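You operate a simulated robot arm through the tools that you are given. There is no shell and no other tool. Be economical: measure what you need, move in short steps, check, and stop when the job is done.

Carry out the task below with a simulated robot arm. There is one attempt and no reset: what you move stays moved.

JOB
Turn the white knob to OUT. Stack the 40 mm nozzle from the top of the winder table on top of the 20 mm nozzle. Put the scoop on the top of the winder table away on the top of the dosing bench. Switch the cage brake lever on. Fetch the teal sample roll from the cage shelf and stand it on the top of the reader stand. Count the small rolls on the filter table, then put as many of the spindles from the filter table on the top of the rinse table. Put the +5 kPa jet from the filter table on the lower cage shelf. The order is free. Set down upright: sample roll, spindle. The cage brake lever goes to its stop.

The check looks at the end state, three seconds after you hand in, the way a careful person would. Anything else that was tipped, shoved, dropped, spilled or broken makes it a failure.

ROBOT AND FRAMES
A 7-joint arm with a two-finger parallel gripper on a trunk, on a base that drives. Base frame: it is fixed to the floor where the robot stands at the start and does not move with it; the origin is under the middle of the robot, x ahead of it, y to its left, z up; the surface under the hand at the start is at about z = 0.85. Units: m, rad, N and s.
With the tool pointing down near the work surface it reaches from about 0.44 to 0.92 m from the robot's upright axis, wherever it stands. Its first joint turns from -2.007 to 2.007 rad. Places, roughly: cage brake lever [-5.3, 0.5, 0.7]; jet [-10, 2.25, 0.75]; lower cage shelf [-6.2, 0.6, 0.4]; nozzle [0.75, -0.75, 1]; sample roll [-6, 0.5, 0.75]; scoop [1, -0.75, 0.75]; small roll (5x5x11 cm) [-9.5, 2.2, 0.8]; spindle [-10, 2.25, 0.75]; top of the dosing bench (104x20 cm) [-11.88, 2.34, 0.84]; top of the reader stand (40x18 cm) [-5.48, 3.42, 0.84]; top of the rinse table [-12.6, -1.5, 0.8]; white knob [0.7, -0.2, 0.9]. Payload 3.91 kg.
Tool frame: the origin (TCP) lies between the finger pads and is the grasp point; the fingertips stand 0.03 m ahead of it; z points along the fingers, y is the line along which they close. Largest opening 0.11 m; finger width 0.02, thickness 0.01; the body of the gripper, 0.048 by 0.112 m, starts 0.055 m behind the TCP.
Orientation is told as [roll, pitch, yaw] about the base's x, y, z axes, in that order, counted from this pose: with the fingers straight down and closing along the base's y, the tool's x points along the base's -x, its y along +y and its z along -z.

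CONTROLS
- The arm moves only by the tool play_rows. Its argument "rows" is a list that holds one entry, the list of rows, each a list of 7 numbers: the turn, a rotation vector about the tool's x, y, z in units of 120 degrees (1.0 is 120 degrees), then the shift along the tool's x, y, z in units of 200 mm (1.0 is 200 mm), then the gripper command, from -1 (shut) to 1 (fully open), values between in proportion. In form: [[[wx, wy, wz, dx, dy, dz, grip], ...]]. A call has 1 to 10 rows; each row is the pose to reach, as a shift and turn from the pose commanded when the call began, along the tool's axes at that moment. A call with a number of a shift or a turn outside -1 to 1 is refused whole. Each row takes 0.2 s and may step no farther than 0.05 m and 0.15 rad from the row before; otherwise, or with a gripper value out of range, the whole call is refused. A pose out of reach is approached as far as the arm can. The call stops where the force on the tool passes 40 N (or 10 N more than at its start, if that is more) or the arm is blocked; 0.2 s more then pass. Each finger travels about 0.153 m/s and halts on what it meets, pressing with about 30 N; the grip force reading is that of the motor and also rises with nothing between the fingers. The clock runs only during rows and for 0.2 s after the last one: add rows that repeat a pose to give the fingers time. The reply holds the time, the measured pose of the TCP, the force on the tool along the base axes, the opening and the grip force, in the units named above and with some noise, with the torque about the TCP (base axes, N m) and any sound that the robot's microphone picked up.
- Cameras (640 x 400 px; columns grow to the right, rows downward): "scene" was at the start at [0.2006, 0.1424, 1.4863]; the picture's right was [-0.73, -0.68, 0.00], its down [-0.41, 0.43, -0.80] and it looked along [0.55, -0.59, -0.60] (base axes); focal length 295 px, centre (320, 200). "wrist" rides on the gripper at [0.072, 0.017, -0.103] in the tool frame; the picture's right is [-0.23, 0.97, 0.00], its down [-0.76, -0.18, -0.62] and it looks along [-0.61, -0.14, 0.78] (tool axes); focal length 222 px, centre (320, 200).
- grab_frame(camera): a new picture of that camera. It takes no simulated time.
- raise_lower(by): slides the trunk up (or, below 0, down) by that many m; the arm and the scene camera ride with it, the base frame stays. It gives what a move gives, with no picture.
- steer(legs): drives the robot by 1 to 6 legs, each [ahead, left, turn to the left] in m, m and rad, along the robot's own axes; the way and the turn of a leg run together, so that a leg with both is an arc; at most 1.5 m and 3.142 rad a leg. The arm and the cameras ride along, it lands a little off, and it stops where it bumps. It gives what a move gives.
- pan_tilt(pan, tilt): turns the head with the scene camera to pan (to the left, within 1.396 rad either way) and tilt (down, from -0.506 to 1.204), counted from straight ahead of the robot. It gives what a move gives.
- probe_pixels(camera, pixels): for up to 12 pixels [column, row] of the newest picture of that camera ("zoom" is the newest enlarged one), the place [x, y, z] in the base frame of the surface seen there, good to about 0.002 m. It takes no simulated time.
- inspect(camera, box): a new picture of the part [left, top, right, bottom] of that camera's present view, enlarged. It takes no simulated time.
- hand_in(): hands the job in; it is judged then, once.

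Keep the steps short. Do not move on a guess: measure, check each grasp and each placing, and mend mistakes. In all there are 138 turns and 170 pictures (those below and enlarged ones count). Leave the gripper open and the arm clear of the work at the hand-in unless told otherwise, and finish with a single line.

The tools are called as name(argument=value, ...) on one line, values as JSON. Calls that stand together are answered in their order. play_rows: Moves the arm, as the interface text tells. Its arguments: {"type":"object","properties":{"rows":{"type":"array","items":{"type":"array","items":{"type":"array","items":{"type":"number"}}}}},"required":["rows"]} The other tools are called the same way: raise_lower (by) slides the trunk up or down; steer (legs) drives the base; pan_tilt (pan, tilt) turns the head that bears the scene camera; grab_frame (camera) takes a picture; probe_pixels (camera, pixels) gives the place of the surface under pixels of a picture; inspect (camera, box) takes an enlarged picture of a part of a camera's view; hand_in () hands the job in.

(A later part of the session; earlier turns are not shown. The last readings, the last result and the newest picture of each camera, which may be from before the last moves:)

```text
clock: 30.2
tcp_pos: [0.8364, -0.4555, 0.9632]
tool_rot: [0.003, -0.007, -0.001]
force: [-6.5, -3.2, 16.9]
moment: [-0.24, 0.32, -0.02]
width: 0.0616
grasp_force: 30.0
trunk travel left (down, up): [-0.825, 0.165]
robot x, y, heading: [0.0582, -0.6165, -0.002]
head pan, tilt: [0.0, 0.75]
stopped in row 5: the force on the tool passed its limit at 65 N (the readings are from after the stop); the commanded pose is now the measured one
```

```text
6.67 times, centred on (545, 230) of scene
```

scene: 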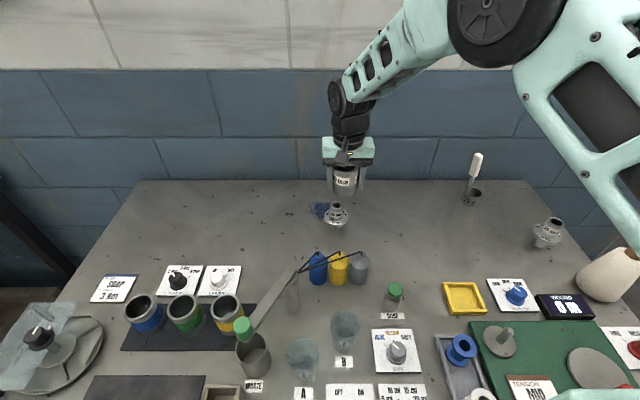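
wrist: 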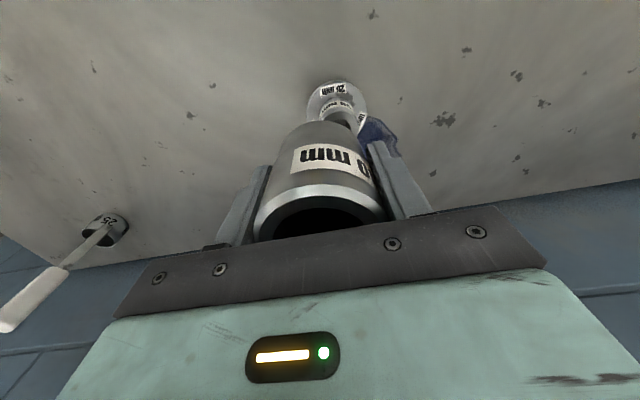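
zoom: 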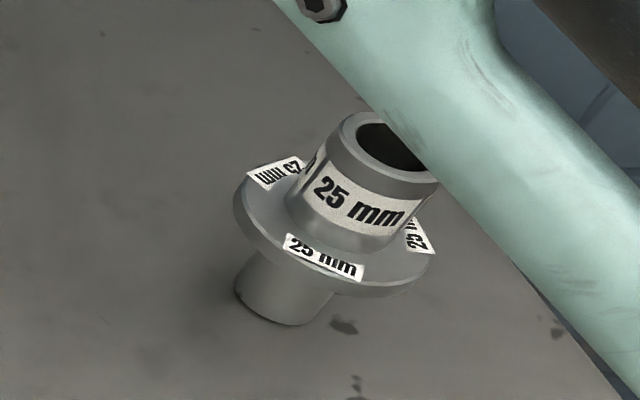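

I can't see through. To learn whether the can's bottom has a socket, I lift it and retract, then tilt its bottom toward the scene camera.

play_rows(rows=[[[0, 0, 0, 0, 0, -0.1, -1], [0, 0, 0, 0, 0, -0.3, -1], [0, 0, 0, 0.1, 0, -0.5, -1], [0, 0, 0, 0.25, 0, -0.65, -1], [0, 0, 0, 0.45, 0, -0.8, -1], [0, 0, 0, 0.68, 0, -0.85, -1], [0, 0, 0, 0.9, 0, -0.9, -1], [0, 0, 0, 0.9, 0, -0.9, -1]]])

play_rows(rows=[[[0, 0.07, 0, 0, 0, 0, -1], [0, 0.14, 0, 0, 0, 0, -1], [0, 0.21, 0, 0, 0, 0, -1], [0, 0.28, 0, 0, 0, 0, -1], [0, 0.35, 0, 0, 0, 0, -1], [0, 0.42, 0, 0, 0, 0, -1], [0, 0.49, 0, 0, 0, 0, -1], [0, 0.53, 0, 0, 0, 0, -1]]])

grab_frame(camera="scene")

```text
clock: 32.0
tcp_pos: [0.6532, -0.4551, 1.1411]
tool_rot: [0.003, -0.006, 0.0]
force: [0.3, -0.2, -3.6]
moment: [-0.03, 0.0, 0.01]
width: 0.0616
grasp_force: 30.4
trunk travel left (down, up): [-0.825, 0.165]
robot x, y, heading: [0.0589, -0.6167, -0.002]
head pan, tilt: [0.0, 0.75]
```

```text
clock: 33.8
tcp_pos: [0.6561, -0.4562, 1.1393]
tool_rot: [0.01, 1.107, 0.008]
force: [-0.7, -0.3, -4.6]
moment: [0.01, 0.06, -0.02]
width: 0.0613
grasp_force: 29.8
trunk travel left (down, up): [-0.825, 0.165]
robot x, y, heading: [0.0613, -0.6157, -0.001]
head pan, tilt: [0.0, 0.75]
```

```text
133 pictures are left
```

scene: 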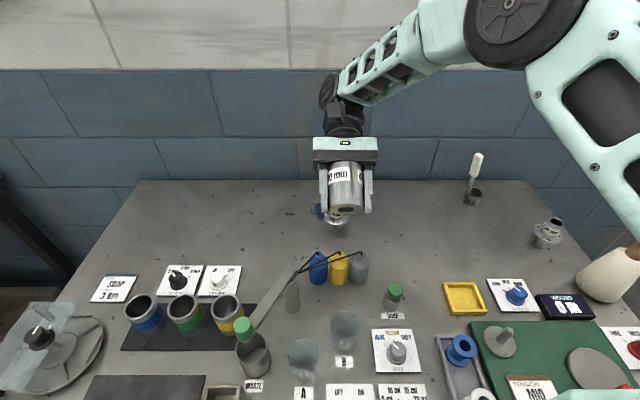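

The bottom still isn't facing the camera; I tilt 30° more and raise 0.2 m.

play_rows(rows=[[[0, 0.07, 0, 0.18, 0, -0.09, -1], [0, 0.14, 0, 0.36, 0, -0.18, -1], [0, 0.2, 0, 0.54, 0, -0.27, -1], [0, 0.25, 0, 0.72, 0, -0.36, -1], [0, 0.25, 0, 0.89, 0, -0.45, -1], [0, 0.25, 0, 0.89, 0, -0.45, -1]]])

inspect(camera="scene", box=[270, 80, 400, 200])

```text
clock: 35.2
tcp_pos: [0.6515, -0.4858, 1.3229]
tool_rot: [-2.932, 1.45, -2.947]
force: [-0.1, 0.7, -4.6]
moment: [0.0, 0.06, 0.04]
width: 0.0608
grasp_force: 30.1
out of reach, approached as far as the arm can: row 2, 3, 4, 5, 6
trunk travel left (down, up): [-0.825, 0.165]
robot x, y, heading: [0.056, -0.6175, 0.0]
head pan, tilt: [0.0, 0.75]
```

```text
3.33 times, centred on (335, 140) of scene
```

zoom: 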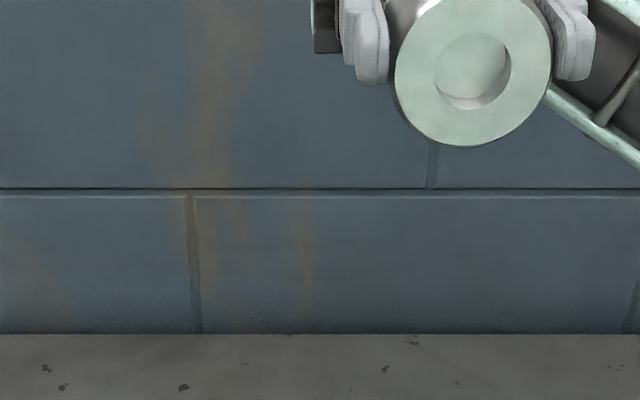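

There's a blind socket in the bottom. I measure its diameter and depth.

probe_pixels(camera="zoom", pixels=[[432, 70], [513, 70], [472, 30], [472, 112], [394, 75], [552, 68], [472, 70], [472, 145], [472, 103]])

grab_frame(camera="scene")

```text
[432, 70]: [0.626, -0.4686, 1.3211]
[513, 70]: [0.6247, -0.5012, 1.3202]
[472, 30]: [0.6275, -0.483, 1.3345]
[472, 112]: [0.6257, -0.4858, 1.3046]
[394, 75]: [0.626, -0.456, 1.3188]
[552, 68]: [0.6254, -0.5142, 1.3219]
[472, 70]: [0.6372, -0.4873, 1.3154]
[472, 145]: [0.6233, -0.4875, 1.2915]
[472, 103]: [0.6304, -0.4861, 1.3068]
```

```text
131 pictures are left
```

scene: 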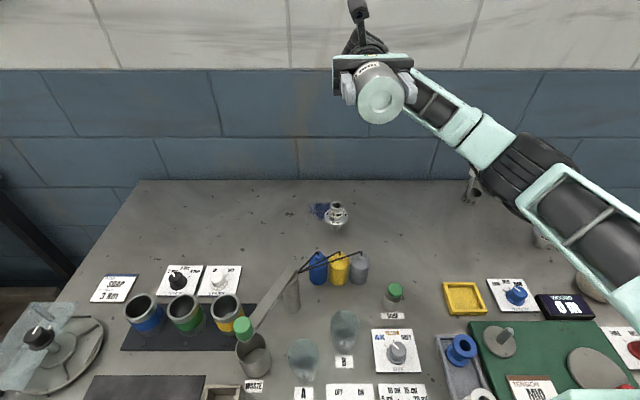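

Socket ≈33 mm wide, 12 mm deep. I measure the 20 mm spigot more precisely at high zoom.

inspect(camera="scene", box=[320, 196, 352, 216])

probe_pixels(camera="zoom", pixels=[[200, 160], [220, 160], [240, 160], [330, 160], [430, 160], [445, 160], [460, 160], [325, 100], [325, 120], [325, 205], [325, 215], [325, 150]])

inspect(camera="scene", box=[356, 72, 408, 128])

```text
16.00 times, centred on (336, 206) of scene
```

zoom: 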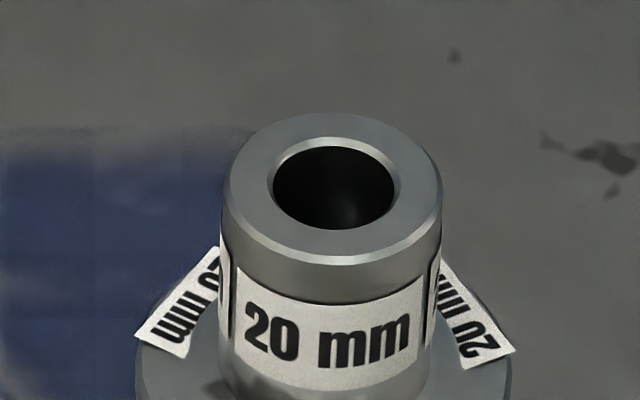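

```text
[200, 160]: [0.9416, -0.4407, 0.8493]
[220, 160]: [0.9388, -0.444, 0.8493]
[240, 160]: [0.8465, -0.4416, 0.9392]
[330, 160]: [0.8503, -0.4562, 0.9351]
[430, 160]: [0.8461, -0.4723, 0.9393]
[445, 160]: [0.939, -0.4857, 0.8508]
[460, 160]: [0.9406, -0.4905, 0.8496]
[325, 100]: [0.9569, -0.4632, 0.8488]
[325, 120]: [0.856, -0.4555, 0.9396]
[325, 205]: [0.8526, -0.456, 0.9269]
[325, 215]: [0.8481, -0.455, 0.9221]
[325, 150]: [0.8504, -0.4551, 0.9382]
```

```text
7.14 times, centred on (382, 100) of scene
```

zoom: 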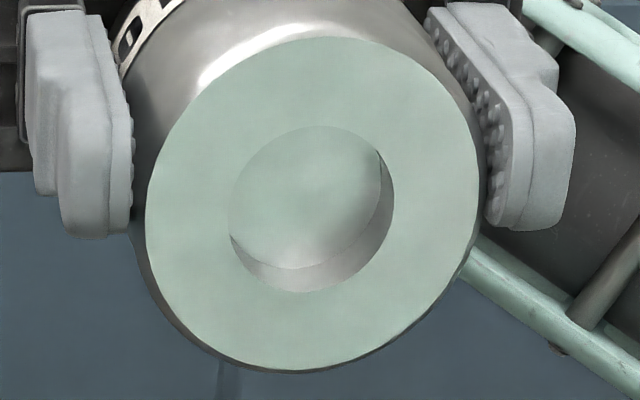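

The spigot (35.5 mm) is wider than the socket (~30 mm), so the can simply stands flat on the spigot's top; it needs good centring. I undo the tilt.

play_rows(rows=[[[0, -0.04, 0, -0.16, 0, -0.01, -1], [0, -0.08, 0, -0.32, 0, -0.02, -1], [0, -0.12, 0, -0.48, 0, -0.03, -1], [0, -0.17, 0, -0.64, 0, -0.035, -1], [0, -0.21, 0, -0.8, 0, -0.045, -1], [0, -0.25, 0, -0.995, 0, -0.055, -1], [0, -0.25, 0, -0.995, 0, -0.055, -1]]])

play_rows(rows=[[[0, -0.07, 0, 0, 0, 0, -1], [0, -0.14, 0, 0, 0, 0, -1], [0, -0.21, 0, 0, 0, 0, -1], [0, -0.28, 0, 0, 0, 0, -1], [0, -0.35, 0, 0, 0, 0, -1], [0, -0.42, 0, 0, 0, 0, -1], [0, -0.49, 0, 0, 0, 0, -1], [0, -0.53, 0, 0, 0, 0, -1], [0, -0.53, 0, 0, 0, 0, -1]]])

```text
clock: 36.8
tcp_pos: [0.639, -0.4915, 1.1286]
tool_rot: [-0.061, 1.164, -0.067]
force: [-0.2, -0.4, -4.0]
moment: [0.02, 0.09, 0.01]
width: 0.061
grasp_force: 30.2
out of reach, approached as far as the arm can: row 1, 2, 3
trunk travel left (down, up): [-0.825, 0.165]
robot x, y, heading: [0.0618, -0.6182, -0.002]
head pan, tilt: [0.0, 0.75]
```

```text
clock: 38.8
tcp_pos: [0.6384, -0.4907, 1.1277]
tool_rot: [-0.022, 0.054, -0.015]
force: [0.4, -0.7, -4.3]
moment: [0.02, 0.03, 0.02]
width: 0.0608
grasp_force: 29.7
trunk travel left (down, up): [-0.825, 0.165]
robot x, y, heading: [0.063, -0.6209, -0.009]
head pan, tilt: [0.0, 0.75]
```

I straighten the small residual tilt and go back over the 20 mm nozzle, at height ~1.02.

play_rows(rows=[[[-0.005, -0.0258, -0.007, -0.2, 0.03, 0, -1], [-0.0105, -0.0258, -0.007, -0.4, 0.06, 0, -1], [-0.0105, -0.0258, -0.007, -0.6, 0.1, 0.08, -1], [-0.0105, -0.0258, -0.007, -0.8, 0.14, 0.2, -1], [-0.0105, -0.0258, -0.007, -0.97, 0.17, 0.35, -1], [-0.0105, -0.0258, -0.007, -0.97, 0.17, 0.53, -1], [-0.0105, -0.0258, -0.007, -0.97, 0.17, 0.53, -1]]])

inspect(camera="scene", box=[296, 140, 384, 225])

```text
clock: 40.4
tcp_pos: [0.8275, -0.4614, 1.0081]
tool_rot: [-0.001, 0.002, 0.0]
force: [1.0, -1.1, -3.1]
moment: [0.0, 0.03, -0.01]
width: 0.0606
grasp_force: 30.5
trunk travel left (down, up): [-0.825, 0.165]
robot x, y, heading: [0.0575, -0.6159, -0.002]
head pan, tilt: [0.0, 0.75]
```

```text
4.71 times, centred on (340, 182) of scene
```

zoom: 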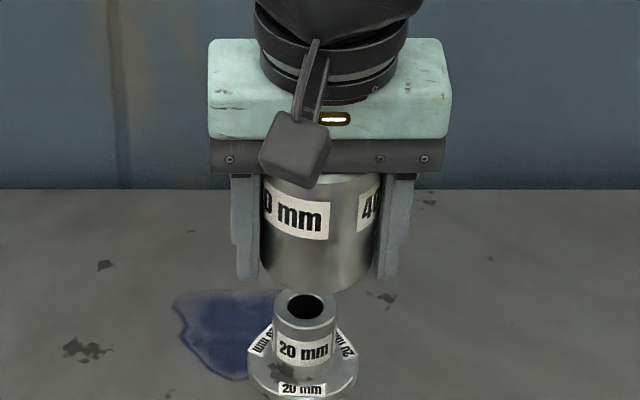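

probe_pixels(camera="zoom", pixels=[[318, 250], [318, 280], [318, 190], [264, 255], [374, 250], [305, 293], [305, 321], [275, 303], [336, 303], [298, 280], [335, 280]])

```text
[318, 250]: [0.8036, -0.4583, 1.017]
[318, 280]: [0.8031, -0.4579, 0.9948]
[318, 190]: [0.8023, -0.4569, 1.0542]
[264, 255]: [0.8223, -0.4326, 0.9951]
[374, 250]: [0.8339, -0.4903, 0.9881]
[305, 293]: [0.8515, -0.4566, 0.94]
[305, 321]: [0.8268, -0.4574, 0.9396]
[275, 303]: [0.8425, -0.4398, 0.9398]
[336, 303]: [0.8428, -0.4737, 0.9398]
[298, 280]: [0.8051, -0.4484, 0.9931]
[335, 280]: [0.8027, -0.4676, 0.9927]
```

The can's centre is at about (0.834,-0.461); spigot (0.839,-0.457). I correct, descend to ~4 mm above contact, and re-measure.

play_rows(rows=[[[0, 0, 0, -0.027, 0.0225, 0, -1], [0, 0, 0, -0.027, 0.0225, 0.1, -1], [0, 0, 0, -0.027, 0.0225, 0.2, -1], [0, 0, 0, -0.027, 0.0225, 0.2, -1]]])

inspect(camera="scene", box=[310, 165, 360, 220])

probe_pixels(camera="zoom", pixels=[[310, 200], [310, 100], [255, 200], [365, 200], [310, 230], [310, 250], [310, 290], [280, 290], [340, 290]])

```text
clock: 41.4
tcp_pos: [0.8337, -0.4586, 0.9699]
tool_rot: [-0.003, 0.001, 0.002]
force: [-0.6, -0.3, -4.4]
moment: [0.02, 0.05, 0.02]
width: 0.0604
grasp_force: 29.7
trunk travel left (down, up): [-0.825, 0.165]
robot x, y, heading: [0.0606, -0.6181, 0.002]
head pan, tilt: [0.0, 0.75]
```

```text
7.27 times, centred on (335, 192) of scene
```

zoom: 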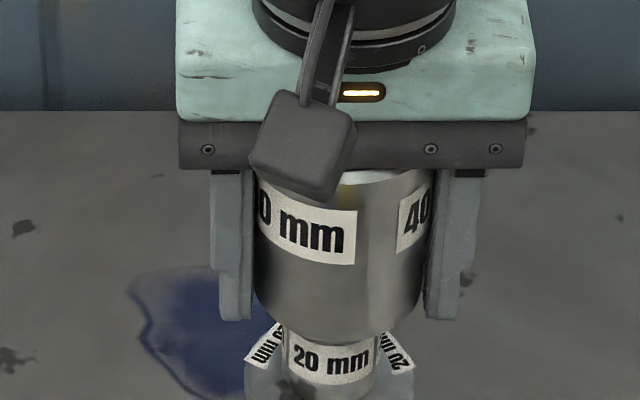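

```text
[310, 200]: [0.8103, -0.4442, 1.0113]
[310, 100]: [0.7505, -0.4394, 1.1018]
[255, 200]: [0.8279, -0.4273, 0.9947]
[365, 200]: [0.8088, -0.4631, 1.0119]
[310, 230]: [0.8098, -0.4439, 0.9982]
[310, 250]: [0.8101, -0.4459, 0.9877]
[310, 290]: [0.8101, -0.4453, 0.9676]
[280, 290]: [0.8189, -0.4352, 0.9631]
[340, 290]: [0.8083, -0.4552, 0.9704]
```

Centred within ~1.5 mm. I nudge +1 mm in y and lower by small steps.

play_rows(rows=[[[0, 0, 0, 0, 0.006, 0.015, -1], [0, 0, 0, 0, 0.006, 0.03, -1], [0, 0, 0, 0, 0.006, 0.035, -1], [0, 0, 0, 0, 0.006, 0.035, -1]]])

inspect(camera="scene", box=[310, 175, 360, 230])

```text
clock: 42.4
tcp_pos: [0.8336, -0.4565, 0.9643]
tool_rot: [0.001, -0.003, 0.002]
force: [-4.2, -2.3, 17.7]
moment: [-0.2, 0.04, -0.01]
width: 0.0607
grasp_force: 30.1
trunk travel left (down, up): [-0.825, 0.165]
robot x, y, heading: [0.0623, -0.6177, 0.0]
head pan, tilt: [0.0, 0.75]
```

```text
7.27 times, centred on (335, 202) of scene
```

zoom: 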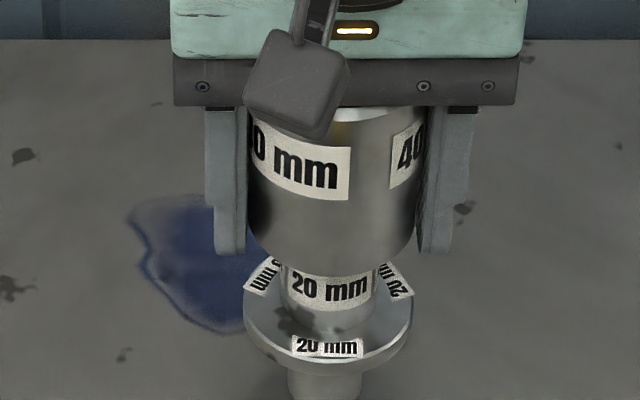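

Contact made, centred. I relieve the push slightly, open slowly, and look.

play_rows(rows=[[[0, 0, 0, 0, 0, -0.005, -1], [0, 0, 0, 0, 0, -0.005, 0.12], [0, 0, 0, 0, 0, -0.005, 0.2], [0, 0, 0, 0, 0, -0.005, 0.3], [0, 0, 0, 0, 0, -0.005, 0.45], [0, 0, 0, 0, 0, -0.005, 0.6], [0, 0, 0, 0, 0, -0.005, 0.6]]])

inspect(camera="scene", box=[310, 175, 360, 230])

```text
clock: 44.0
tcp_pos: [0.8334, -0.4566, 0.9634]
tool_rot: [-0.002, 0.002, 0.002]
force: [-0.2, -0.1, 0.0]
moment: [0.05, -0.03, 0.03]
width: 0.0877
grasp_force: 0.1
trunk travel left (down, up): [-0.825, 0.165]
robot x, y, heading: [0.0585, -0.6181, -0.002]
head pan, tilt: [0.0, 0.75]
```

```text
7.27 times, centred on (335, 202) of scene
```

zoom: 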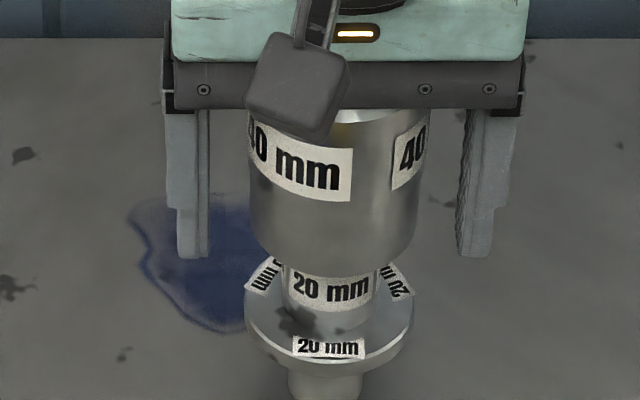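

It stands freely and centred. I rise well clear.

play_rows(rows=[[[0, 0, 0, 0, 0, -0.1, 0.75], [0, 0, 0, 0, 0, -0.3, 0.9], [0, 0, 0, 0, 0, -0.5, 1], [0, 0, 0, 0, 0, -0.7, 1], [0, 0, 0, 0, -0.1, -0.9, 1], [0, 0, 0, 0, -0.3, -0.9, 1], [0, 0, 0, 0, -0.5, -0.9, 1], [0, 0, 0, 0, -0.7, -0.9, 1], [0, 0, 0, 0, -0.9, -0.9, 1], [0, 0, 0, 0, -1, -0.9, 1]]])

pan_tilt(pan=-0.25, tilt=0.75)

grab_frame(camera="scene")

grab_frame(camera="wrist")

```text
clock: 46.2
tcp_pos: [0.8329, -0.6571, 1.1433]
tool_rot: [-0.002, 0.003, 0.004]
force: [0.0, 0.3, -0.5]
moment: [-0.03, 0.01, 0.01]
width: 0.1099
grasp_force: 0.1
trunk travel left (down, up): [-0.825, 0.165]
robot x, y, heading: [0.0571, -0.6189, -0.002]
head pan, tilt: [0.0, 0.75]
```

```text
clock: 47.0
tcp_pos: [0.8335, -0.6567, 1.1426]
tool_rot: [-0.001, 0.002, 0.003]
force: [0.2, 0.7, -0.3]
moment: [-0.01, -0.02, 0.01]
width: 0.1099
grasp_force: 0.0
trunk travel left (down, up): [-0.825, 0.165]
robot x, y, heading: [0.0606, -0.617, -0.005]
head pan, tilt: [-0.25, 0.75]
```

```text
124 pictures are left
```

scene: 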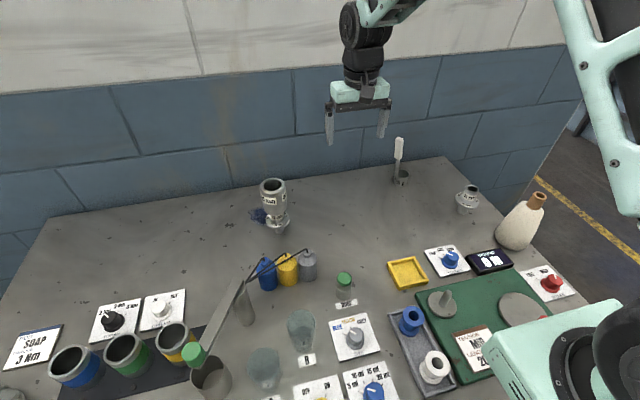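

```text
123 pictures are left
```

wrist: 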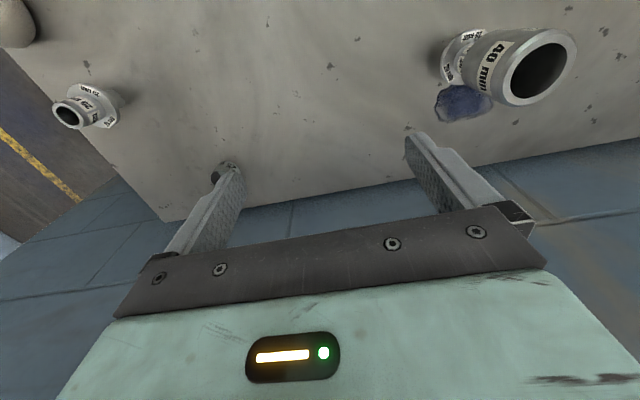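

Stack is fine. Now the scoop at (400,160): zoom and measure its handle.

inspect(camera="scene", box=[375, 130, 425, 192])

probe_pixels(camera="zoom", pixels=[[312, 50], [290, 55], [335, 55], [310, 150], [290, 145], [325, 150], [305, 180], [305, 250], [355, 250], [330, 330], [285, 280], [330, 245]])

```text
6.45 times, centred on (400, 161) of scene
```

zoom: 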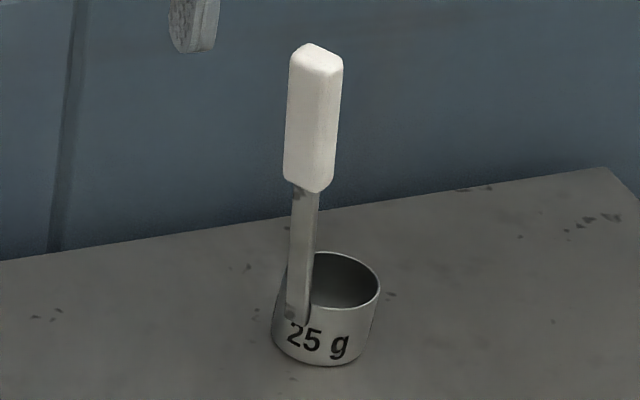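

```text
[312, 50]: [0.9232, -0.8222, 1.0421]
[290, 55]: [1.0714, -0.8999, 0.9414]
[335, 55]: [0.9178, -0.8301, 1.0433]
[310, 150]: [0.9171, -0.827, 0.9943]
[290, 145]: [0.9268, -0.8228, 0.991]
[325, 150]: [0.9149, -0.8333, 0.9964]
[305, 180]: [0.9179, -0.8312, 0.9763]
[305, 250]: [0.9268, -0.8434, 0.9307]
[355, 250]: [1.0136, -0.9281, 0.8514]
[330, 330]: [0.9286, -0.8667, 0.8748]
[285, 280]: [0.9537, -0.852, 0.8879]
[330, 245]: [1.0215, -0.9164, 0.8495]
```

The handle is a slim box, tilting outward from the cup. I move above it with the wrist turned +36° and look from the wrist camera.

play_rows(rows=[[[0, 0, -0.05, -0.1, -0.18, 0, 1], [0, 0, -0.1, -0.2, -0.36, 0, 1], [0, 0, -0.15, -0.3, -0.54, 0, 1], [0, 0, -0.2, -0.4, -0.72, 0, 1], [0, 0, -0.25, -0.4575, -0.845, 0, 1], [0, 0, -0.296, -0.4575, -0.845, 0, 1], [0, 0, -0.296, -0.4575, -0.845, 0, 1]]])

grab_frame(camera="wrist")

inspect(camera="scene", box=[340, 80, 440, 200])

```text
clock: 48.6
tcp_pos: [0.9261, -0.8265, 1.1445]
tool_rot: [0.0, 0.002, 0.624]
force: [0.4, -0.1, 0.2]
moment: [-0.02, -0.01, -0.03]
width: 0.1101
grasp_force: 0.0
trunk travel left (down, up): [-0.825, 0.165]
robot x, y, heading: [0.0577, -0.6152, -0.0]
head pan, tilt: [-0.25, 0.75]
```

```text
121 pictures are left
```

wrist: 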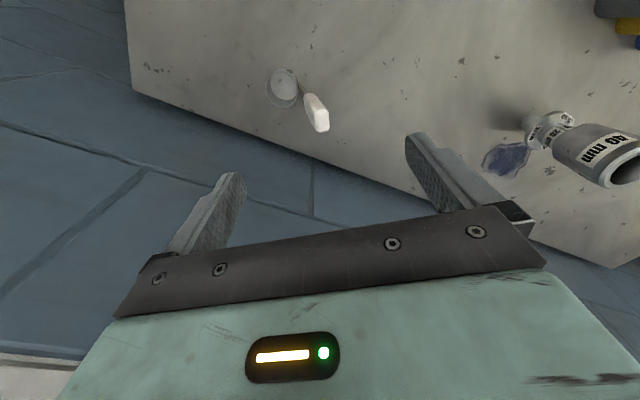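

```text
3.33 times, centred on (390, 140) of scene
```

zoom: 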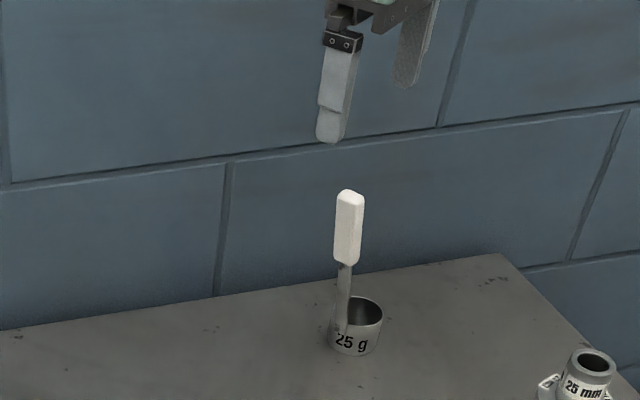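

inspect(camera="wrist", box=[260, 60, 350, 140])

probe_pixels(camera="zoom", pixels=[[330, 245], [360, 230], [385, 250], [415, 250], [395, 320], [430, 310], [415, 345], [405, 290], [150, 150], [200, 130], [80, 100], [150, 60]])

```text
5.00 times, centred on (305, 100) of wrist
```

zoom: 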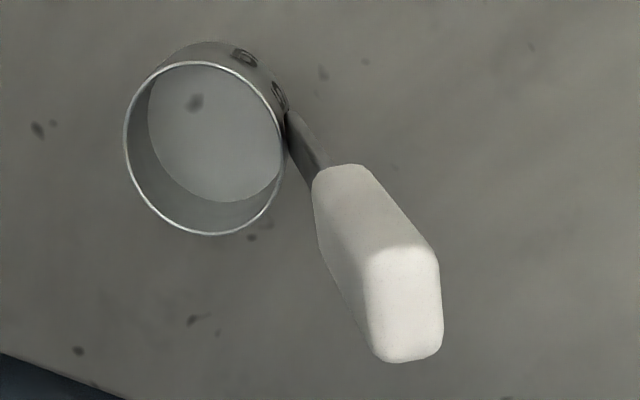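

```text
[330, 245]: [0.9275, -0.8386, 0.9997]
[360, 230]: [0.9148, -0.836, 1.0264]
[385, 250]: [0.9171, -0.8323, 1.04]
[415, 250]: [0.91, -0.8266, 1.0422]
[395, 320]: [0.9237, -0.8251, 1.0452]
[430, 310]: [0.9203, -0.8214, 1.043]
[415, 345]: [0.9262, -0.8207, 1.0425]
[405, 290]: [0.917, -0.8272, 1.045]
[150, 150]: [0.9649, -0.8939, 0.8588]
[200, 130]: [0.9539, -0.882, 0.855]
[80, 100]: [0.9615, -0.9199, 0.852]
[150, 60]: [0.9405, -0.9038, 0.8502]
```

Top face centre (0.920,-0.826), long side at ~29°. I trim yaw by -6°, centre, descend to z≈1.012 and close.

play_rows(rows=[[[0, 0, 0.05, 0.0276, 0.0045, 0.0, 1], [0, 0, 0.05, 0.0276, 0.0045, 0.2, 1], [0, 0, 0.05, 0.0276, 0.0045, 0.4, 1], [0, 0, 0.05, 0.0276, 0.0045, 0.55, 1], [0, 0, 0.05, 0.0276, 0.0045, 0.6625, 1], [0, 0, 0.05, 0.0276, 0.0045, 0.6625, 0.3], [0, 0, 0.05, 0.0276, 0.0045, 0.6625, -0.3], [0, 0, 0.05, 0.0276, 0.0045, 0.6625, -1], [0, 0, 0.05, 0.0276, 0.0045, 0.6625, -1], [0, 0, 0.05, 0.0276, 0.0045, 0.6625, -1]]])

grab_frame(camera="wrist")

```text
clock: 50.8
tcp_pos: [0.9218, -0.8252, 1.0143]
tool_rot: [-0.003, -0.003, 0.518]
force: [1.0, -0.2, 30.4]
moment: [-1.54, -1.2, 0.06]
width: 0.0222
grasp_force: 30.1
trunk travel left (down, up): [-0.825, 0.165]
robot x, y, heading: [0.0607, -0.6166, -0.0]
head pan, tilt: [-0.25, 0.75]
```

```text
118 pictures are left
```

wrist: 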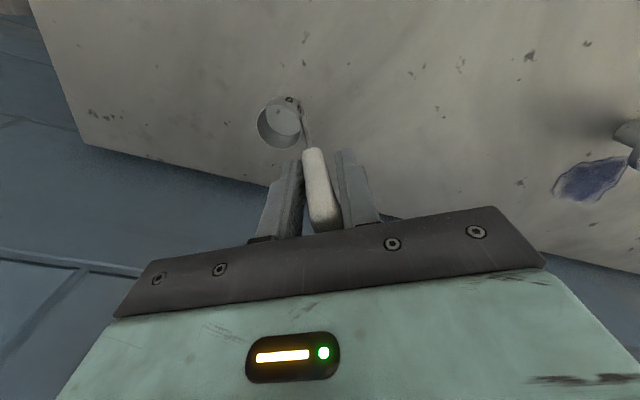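

Held (22 mm). I lift slowly.

play_rows(rows=[[[0, 0, 0, 0, 0, -0.03, -1], [0, 0, 0, 0, 0, -0.1, -1], [0, 0, 0, 0, 0, -0.2, -1], [0, 0, 0, 0, 0, -0.3, -1], [0, 0, 0, 0, 0, -0.4, -1], [0, 0, 0, 0, 0, -0.5, -1], [0, 0, 0, 0, 0, -0.6, -1], [0, 0, 0, 0, 0, -0.6, -1]]])

grab_frame(camera="scene")

grab_frame(camera="wrist")

```text
clock: 52.6
tcp_pos: [0.9192, -0.8276, 1.1329]
tool_rot: [-0.001, 0.002, 0.515]
force: [-0.9, 0.2, -2.4]
moment: [0.06, 0.03, -0.02]
width: 0.0147
grasp_force: 30.1
trunk travel left (down, up): [-0.825, 0.165]
robot x, y, heading: [0.0663, -0.6162, -0.006]
head pan, tilt: [-0.25, 0.75]
```

```text
117 pictures are left
```

scene: 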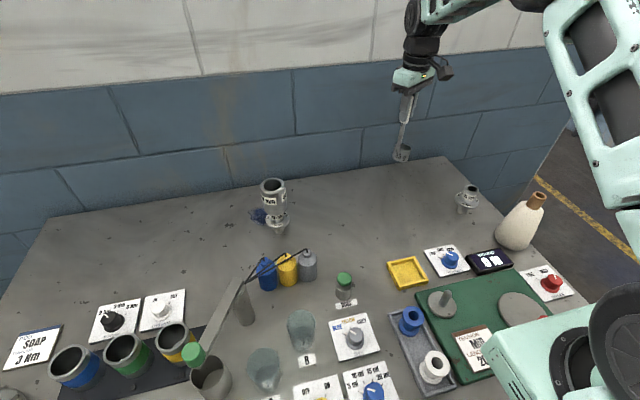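

```text
116 pictures are left
```

wrist: 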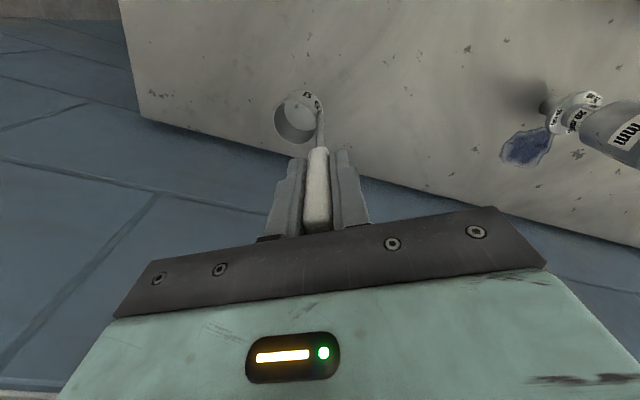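

Scoop is held (2.4 N). I retract the arm to a carrying pose, back off and turn round toward -x.

play_rows(rows=[[[0, 0, 0, 0.1, 0.1, -0.15, -1], [0, 0, 0, 0.22, 0.24, -0.3, -1], [0, 0, 0, 0.35, 0.38, -0.4, -1], [0, 0, 0, 0.49, 0.53, -0.5, -1], [0, 0, 0, 0.63, 0.68, -0.6, -1], [0, 0, 0, 0.77, 0.82, -0.7, -1], [0, 0, 0, 0.89, 0.96, -0.75, -1], [0, 0, 0, 0.89, 0.96, -0.75, -1]]])

steer(legs=[[-0.7, 0, 0], [0, 0, 3.13]])

pan_tilt(pan=0.0, tilt=0.25)

grab_frame(camera="scene")

```text
clock: 54.4
tcp_pos: [0.6688, -0.7467, 1.2808]
tool_rot: [0.0, 0.001, 0.518]
force: [-0.3, 0.6, -2.2]
moment: [0.02, 0.0, 0.01]
width: 0.0148
grasp_force: 29.7
trunk travel left (down, up): [-0.825, 0.165]
robot x, y, heading: [0.0597, -0.6185, -0.001]
head pan, tilt: [-0.25, 0.75]
```

```text
clock: 57.8
tcp_pos: [0.0345, -0.7455, 1.2792]
tool_rot: [0.0, 0.002, 0.516]
force: [0.7, -0.3, -1.7]
moment: [0.0, 0.02, -0.05]
width: 0.0147
grasp_force: 30.3
trunk travel left (down, up): [-0.825, 0.165]
robot x, y, heading: [-0.5747, -0.6133, -0.001]
head pan, tilt: [-0.25, 0.75]
stopped in leg 1: the robot was blocked; the commanded pose is now the measured one
```

```text
clock: 58.7
tcp_pos: [0.0359, -0.7457, 1.2803]
tool_rot: [-0.002, 0.001, 0.516]
force: [0.1, 0.2, -0.2]
moment: [0.03, 0.01, 0.0]
width: 0.0149
grasp_force: 30.5
trunk travel left (down, up): [-0.825, 0.165]
robot x, y, heading: [-0.5741, -0.6135, -0.004]
head pan, tilt: [0.0, 0.25]
```

```text
115 pictures are left
```

scene: 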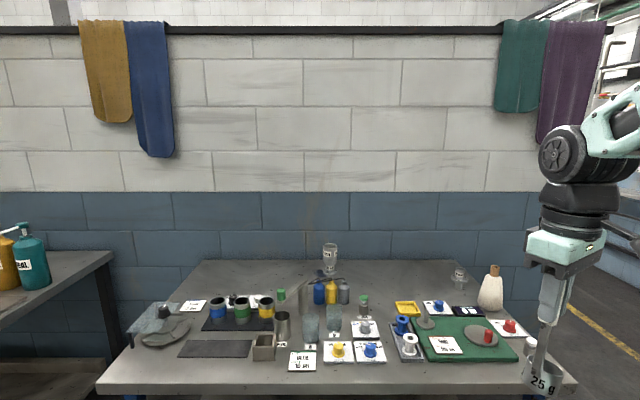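

Something stands behind at about x=-0.87. I move ahead 0.2, turn left 1.5 rad only, and look toward it.

steer(legs=[[0.2, 0, 0], [0, 0, 1.5]])

pan_tilt(pan=1.0, tilt=0.4)

grab_frame(camera="scene")

```text
clock: 64.0
tcp_pos: [-0.2002, -0.0161, 1.2801]
tool_rot: [0.001, 0.001, 2.014]
force: [0.7, -0.8, -1.9]
moment: [-0.01, 0.01, -0.01]
width: 0.0149
grasp_force: 29.6
trunk travel left (down, up): [-0.825, 0.165]
robot x, y, heading: [-0.3748, -0.6175, 1.497]
head pan, tilt: [0.0, 0.25]
```

```text
clock: 65.2
tcp_pos: [-0.2003, -0.0176, 1.2808]
tool_rot: [-0.003, 0.003, 2.015]
force: [-0.1, 0.4, -1.4]
moment: [-0.04, 0.05, 0.02]
width: 0.0151
grasp_force: 30.6
trunk travel left (down, up): [-0.825, 0.165]
robot x, y, heading: [-0.3718, -0.6148, 1.491]
head pan, tilt: [1.0, 0.4]
```

```text
114 pictures are left
```

scene: 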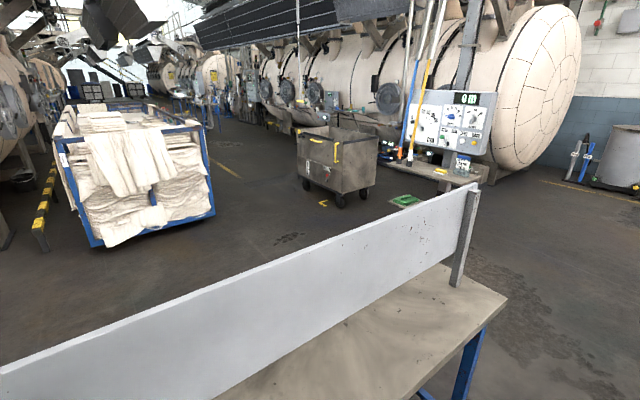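

A bench with a backboard stands behind. I probe its extents and the way around.

probe_pixels(camera="scene", pixels=[[506, 297], [470, 195], [455, 285], [435, 365], [10, 390], [220, 300], [345, 205], [300, 190], [100, 245], [215, 210], [500, 230], [405, 205]])

pan_tilt(pan=1.39, tilt=0.5)

grab_frame(camera="scene")

pan_tilt(pan=0.2, tilt=0.5)

grab_frame(camera="scene")

```text
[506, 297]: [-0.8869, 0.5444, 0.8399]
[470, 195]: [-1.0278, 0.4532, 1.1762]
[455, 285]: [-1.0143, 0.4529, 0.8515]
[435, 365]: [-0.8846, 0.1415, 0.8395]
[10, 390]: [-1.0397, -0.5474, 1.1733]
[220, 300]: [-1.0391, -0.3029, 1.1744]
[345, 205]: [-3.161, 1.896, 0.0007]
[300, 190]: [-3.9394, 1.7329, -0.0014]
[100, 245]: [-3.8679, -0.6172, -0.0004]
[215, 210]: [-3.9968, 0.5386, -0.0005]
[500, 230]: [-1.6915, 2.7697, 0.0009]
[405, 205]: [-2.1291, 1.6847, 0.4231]
```

```text
clock: 66.1
tcp_pos: [-0.2002, -0.0174, 1.2802]
tool_rot: [-0.002, 0.001, 2.015]
force: [-0.8, -0.3, -1.4]
moment: [-0.05, 0.03, 0.0]
width: 0.0148
grasp_force: 29.6
trunk travel left (down, up): [-0.825, 0.165]
robot x, y, heading: [-0.3774, -0.613, 1.495]
head pan, tilt: [1.389, 0.499]
```

```text
113 pictures are left
```

scene: 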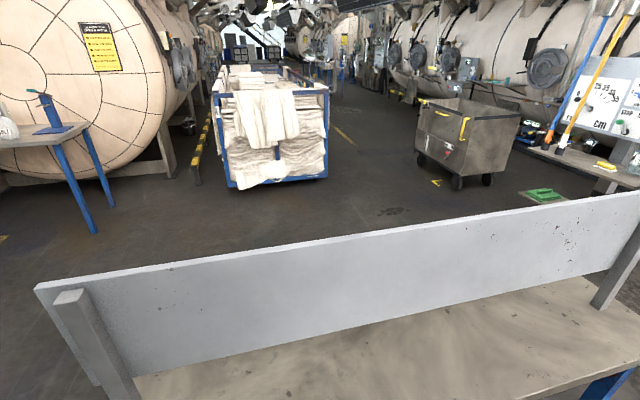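

```text
clock: 67.5
tcp_pos: [-0.2005, -0.0173, 1.2792]
tool_rot: [-0.003, 0.0, 2.015]
force: [0.4, -0.3, -1.5]
moment: [0.01, 0.03, 0.01]
width: 0.015
grasp_force: 29.5
trunk travel left (down, up): [-0.825, 0.165]
robot x, y, heading: [-0.3775, -0.6109, 1.499]
head pan, tilt: [0.201, 0.499]
```

```text
112 pictures are left
```

scene: 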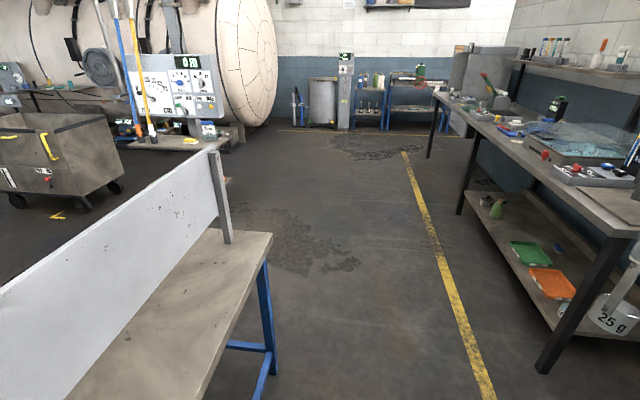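

The bench covers x<-0.88, y<0.54. Path: drive along +y to y≈1.15, then turn to -x through the gap between the laundry cart and the black cart.

steer(legs=[[1.2, 0, 0.07], [0.57, 0, 0], [0, 0, 1.57], [1.4, 0, 0]])

pan_tilt(pan=0.0, tilt=0.35)

grab_frame(camera="scene")

```text
clock: 86.7
tcp_pos: [-2.2784, 1.3654, 1.2801]
tool_rot: [-0.002, 0.002, -2.654]
force: [-0.9, -0.9, -1.6]
moment: [-0.02, -0.04, -0.01]
width: 0.0148
grasp_force: 29.7
trunk travel left (down, up): [-0.825, 0.165]
robot x, y, heading: [-1.6717, 1.2189, 3.11]
head pan, tilt: [0.201, 0.499]
```

```text
clock: 87.4
tcp_pos: [-2.2771, 1.3642, 1.2806]
tool_rot: [0.0, 0.001, -2.653]
force: [0.0, 0.4, -1.6]
moment: [-0.01, -0.02, -0.01]
width: 0.0149
grasp_force: 29.8
trunk travel left (down, up): [-0.825, 0.165]
robot x, y, heading: [-1.6729, 1.2189, 3.114]
head pan, tilt: [0.0, 0.351]
```

```text
111 pictures are left
```

scene: 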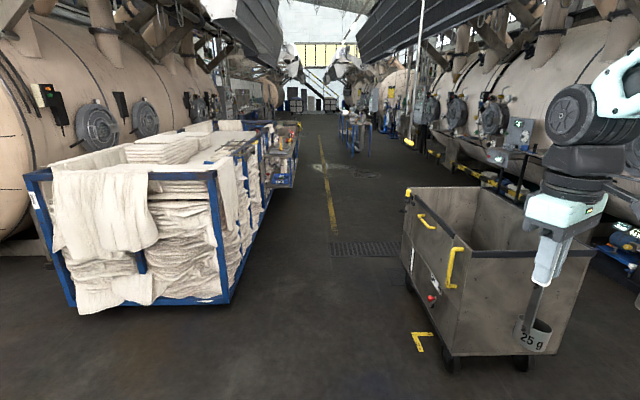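

I probe the carts' corners to choose the driving line.

probe_pixels(camera="scene", pixels=[[450, 368], [405, 285], [440, 300], [228, 300], [215, 175], [330, 250], [290, 165], [272, 190], [245, 230], [350, 140], [370, 150], [320, 165]])

inspect(camera="scene", box=[220, 90, 420, 215])

```text
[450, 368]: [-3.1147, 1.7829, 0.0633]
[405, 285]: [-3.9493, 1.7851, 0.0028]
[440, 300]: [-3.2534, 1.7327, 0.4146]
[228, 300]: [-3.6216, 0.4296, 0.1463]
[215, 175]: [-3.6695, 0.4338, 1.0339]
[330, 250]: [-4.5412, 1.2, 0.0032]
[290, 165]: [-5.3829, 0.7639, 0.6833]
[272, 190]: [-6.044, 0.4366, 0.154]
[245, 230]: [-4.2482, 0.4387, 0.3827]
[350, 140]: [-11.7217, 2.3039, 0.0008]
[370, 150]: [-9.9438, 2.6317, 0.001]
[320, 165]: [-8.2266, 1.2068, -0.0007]
```

```text
3.20 times, centred on (320, 152) of scene
```

zoom: 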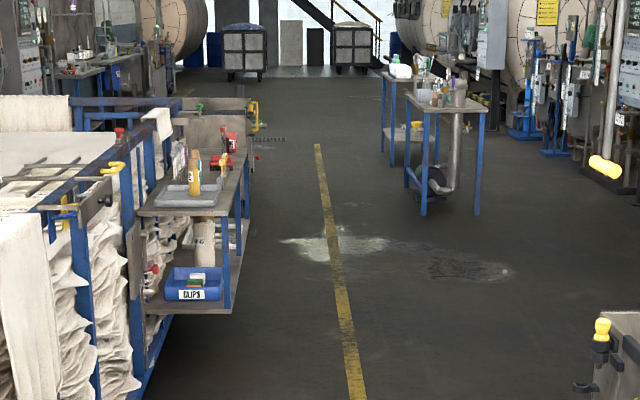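

The shelf with the "CLIPS" tray on the cage and its yellow brake levers are visible at left; filter table and dosing bench lie at right further on. I drive 7.5 m along the aisle at y≈1.25.

steer(legs=[[1.5, 0, 0.03], [1.5, 0, 0], [1.5, 0, 0], [1.5, 0, 0], [1.5, 0, 0]])

pan_tilt(pan=-0.5, tilt=0.45)

grab_frame(camera="scene")

```text
clock: 122.9
tcp_pos: [-9.761, 1.4057, 1.2796]
tool_rot: [-0.001, 0.001, -2.614]
force: [0.6, -0.1, -1.7]
moment: [-0.03, -0.04, 0.01]
width: 0.015
grasp_force: 30.0
trunk travel left (down, up): [-0.825, 0.165]
robot x, y, heading: [-9.1526, 1.2818, -3.131]
head pan, tilt: [0.0, 0.351]
```

```text
clock: 123.8
tcp_pos: [-9.7618, 1.4042, 1.2802]
tool_rot: [0.0, 0.003, -2.614]
force: [-0.6, 0.4, -1.1]
moment: [-0.03, 0.0, -0.02]
width: 0.0149
grasp_force: 29.8
trunk travel left (down, up): [-0.825, 0.165]
robot x, y, heading: [-9.1552, 1.2814, -3.132]
head pan, tilt: [-0.499, 0.45]
```

```text
109 pictures are left
```

scene: 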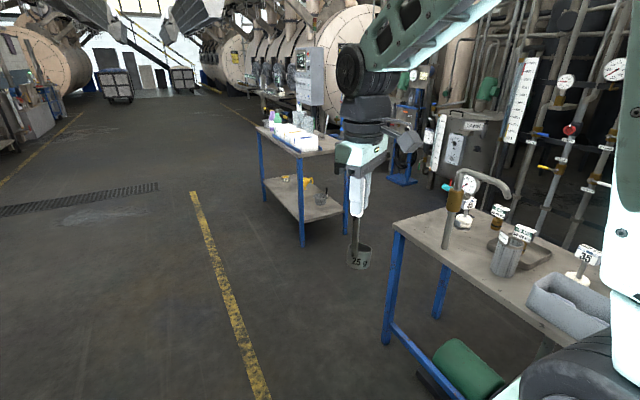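

The filter table is at right, the next bench ahead. I probe the bench top at (290,140) and its surroundings.

inspect(camera="scene", box=[230, 90, 370, 250])

probe_pixels(camera="scene", pixels=[[257, 128], [300, 155], [335, 148], [302, 245], [347, 205], [275, 115], [395, 230], [385, 340], [290, 190], [300, 185]])

```text
2.50 times, centred on (300, 170) of scene
```

zoom: 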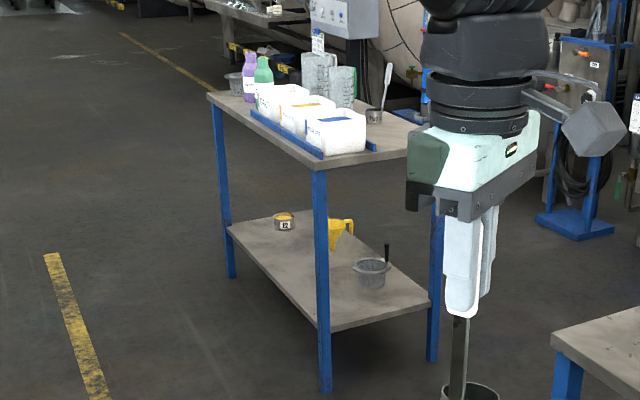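

```text
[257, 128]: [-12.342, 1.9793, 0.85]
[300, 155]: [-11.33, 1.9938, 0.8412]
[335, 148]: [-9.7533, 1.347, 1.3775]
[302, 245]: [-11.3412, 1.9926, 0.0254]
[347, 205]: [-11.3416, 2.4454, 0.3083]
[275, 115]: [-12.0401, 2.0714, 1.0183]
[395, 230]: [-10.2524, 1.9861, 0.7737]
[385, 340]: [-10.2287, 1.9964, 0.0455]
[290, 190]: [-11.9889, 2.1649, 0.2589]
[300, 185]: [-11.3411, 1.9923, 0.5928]
```

Bench spans x -12.34…-11.33, front edge y≈1.98. I drive to x≈-11.65 and turn right to face it.

steer(legs=[[1.25, 0, 0], [1.25, 0, 0], [0, 0, -1.58]])

pan_tilt(pan=0.0, tilt=0.65)

grab_frame(camera="scene")

```text
clock: 140.0
tcp_pos: [-11.5385, 1.8941, 1.28]
tool_rot: [-0.001, 0.001, 2.074]
force: [0.3, -0.2, -1.2]
moment: [-0.02, 0.03, -0.01]
width: 0.0149
grasp_force: 29.6
trunk travel left (down, up): [-0.825, 0.165]
robot x, y, heading: [-11.6764, 1.2921, 1.557]
head pan, tilt: [-0.499, 0.45]
```

```text
clock: 140.9
tcp_pos: [-11.5394, 1.8944, 1.2815]
tool_rot: [0.0, 0.003, 2.072]
force: [0.5, 0.6, -1.2]
moment: [-0.01, 0.02, 0.0]
width: 0.0148
grasp_force: 29.8
trunk travel left (down, up): [-0.825, 0.165]
robot x, y, heading: [-11.6781, 1.2894, 1.563]
head pan, tilt: [0.0, 0.649]
```

```text
107 pictures are left
```

scene: 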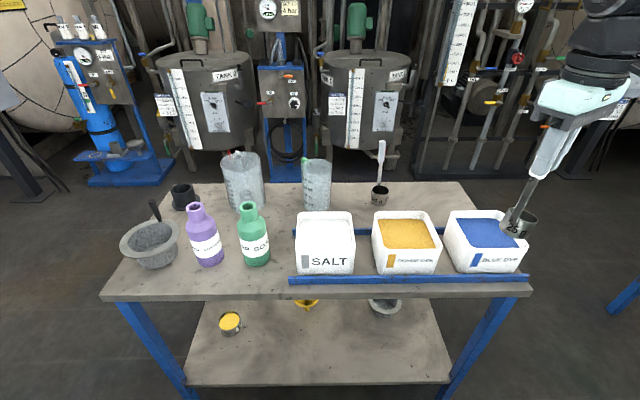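

The back right of the bench, near (430,200), is free. I probe it and the other scoop.

probe_pixels(camera="scene", pixels=[[430, 195], [440, 205], [350, 200], [400, 210], [462, 185], [480, 212], [380, 200], [381, 145], [345, 185], [295, 190], [490, 215], [525, 290]])

inspect(camera="scene", box=[440, 120, 600, 260])

```text
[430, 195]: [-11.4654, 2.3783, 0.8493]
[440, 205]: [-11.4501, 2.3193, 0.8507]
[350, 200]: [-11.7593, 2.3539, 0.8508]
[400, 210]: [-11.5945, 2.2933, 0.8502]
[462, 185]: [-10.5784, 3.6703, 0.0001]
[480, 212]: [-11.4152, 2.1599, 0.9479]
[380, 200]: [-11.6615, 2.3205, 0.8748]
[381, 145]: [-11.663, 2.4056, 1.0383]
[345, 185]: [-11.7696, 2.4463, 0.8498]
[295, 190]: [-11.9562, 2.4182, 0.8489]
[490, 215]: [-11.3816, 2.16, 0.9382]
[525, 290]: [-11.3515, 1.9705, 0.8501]
```

```text
2.86 times, centred on (520, 190) of scene
```

zoom: 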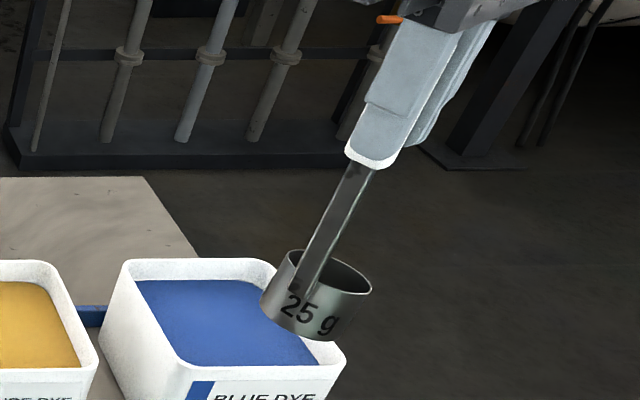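

Free spot chosen: cup at about (-11.44, 2.35). I drive ahead 0.3 m, then move the arm above it while levelling the cup (9.5° tilt about tool x).

steer(legs=[[0.3, 0, 0]])

play_rows(rows=[[[0.02, 0, 0, -0.1, -0.1, 0, -1], [0.04, 0, 0, -0.2, -0.2, 0, -1], [0.06, 0, 0, -0.3, -0.3, 0.05, -1], [0.08, 0, 0, -0.4, -0.4, 0.15, -1], [0.08, 0, 0, -0.443, -0.482, 0.3, -1], [0.08, 0, 0, -0.443, -0.482, 0.5, -1], [0.08, 0, 0, -0.443, -0.482, 0.7, -1], [0.08, 0, 0, -0.443, -0.482, 0.9, -1], [0.08, 0, 0, -0.443, -0.482, 0.9, -1]]])

grab_frame(camera="scene")

inspect(camera="scene", box=[330, 130, 530, 290])

```text
clock: 142.9
tcp_pos: [-11.5329, 2.1936, 1.2793]
tool_rot: [-0.001, 0.002, 2.07]
force: [-0.2, -1.0, -1.7]
moment: [-0.05, 0.03, 0.0]
width: 0.0148
grasp_force: 30.1
trunk travel left (down, up): [-0.825, 0.165]
robot x, y, heading: [-11.6712, 1.5877, 1.556]
head pan, tilt: [0.0, 0.649]
```

```text
clock: 144.9
tcp_pos: [-11.4906, 2.3169, 1.1009]
tool_rot: [-0.169, 0.002, 2.069]
force: [0.0, 0.0, -1.0]
moment: [-0.06, 0.04, 0.0]
width: 0.0145
grasp_force: 29.7
trunk travel left (down, up): [-0.825, 0.165]
robot x, y, heading: [-11.6738, 1.5875, 1.552]
head pan, tilt: [0.0, 0.649]
```

```text
105 pictures are left
```

scene: 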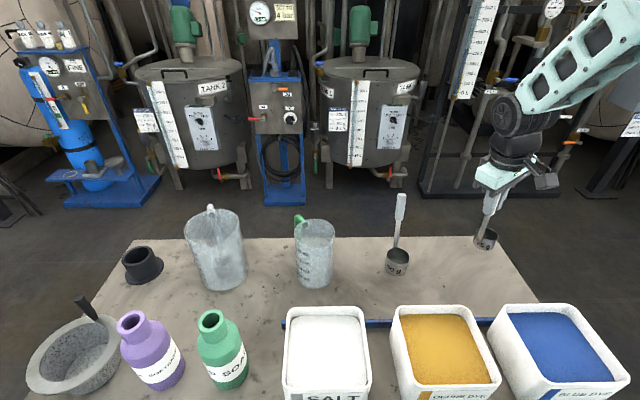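

```text
2.50 times, centred on (430, 210) of scene
```

zoom: 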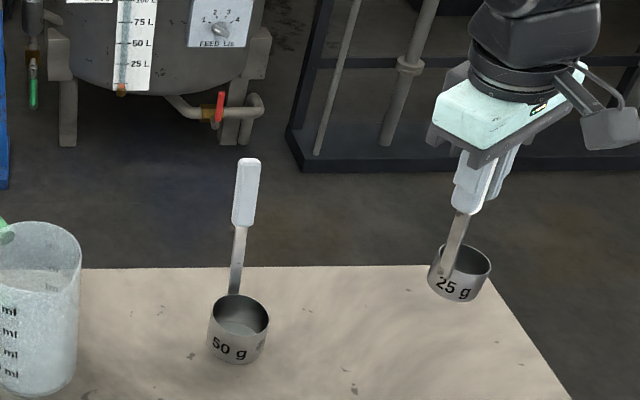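

I probe the cup's rim and bottom to check level and position.

probe_pixels(camera="zoom", pixels=[[431, 262], [490, 268], [465, 276], [470, 246], [455, 299], [435, 290], [480, 297], [428, 266], [500, 310], [400, 270], [540, 380]])

```text
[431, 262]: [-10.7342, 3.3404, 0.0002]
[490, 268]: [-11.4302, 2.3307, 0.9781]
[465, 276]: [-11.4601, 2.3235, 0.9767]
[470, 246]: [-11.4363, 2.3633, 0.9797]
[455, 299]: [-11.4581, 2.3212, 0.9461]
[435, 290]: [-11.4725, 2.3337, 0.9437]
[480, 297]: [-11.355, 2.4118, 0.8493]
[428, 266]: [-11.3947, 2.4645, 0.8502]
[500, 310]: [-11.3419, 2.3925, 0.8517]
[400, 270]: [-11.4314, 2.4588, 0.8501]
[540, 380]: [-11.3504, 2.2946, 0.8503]
```

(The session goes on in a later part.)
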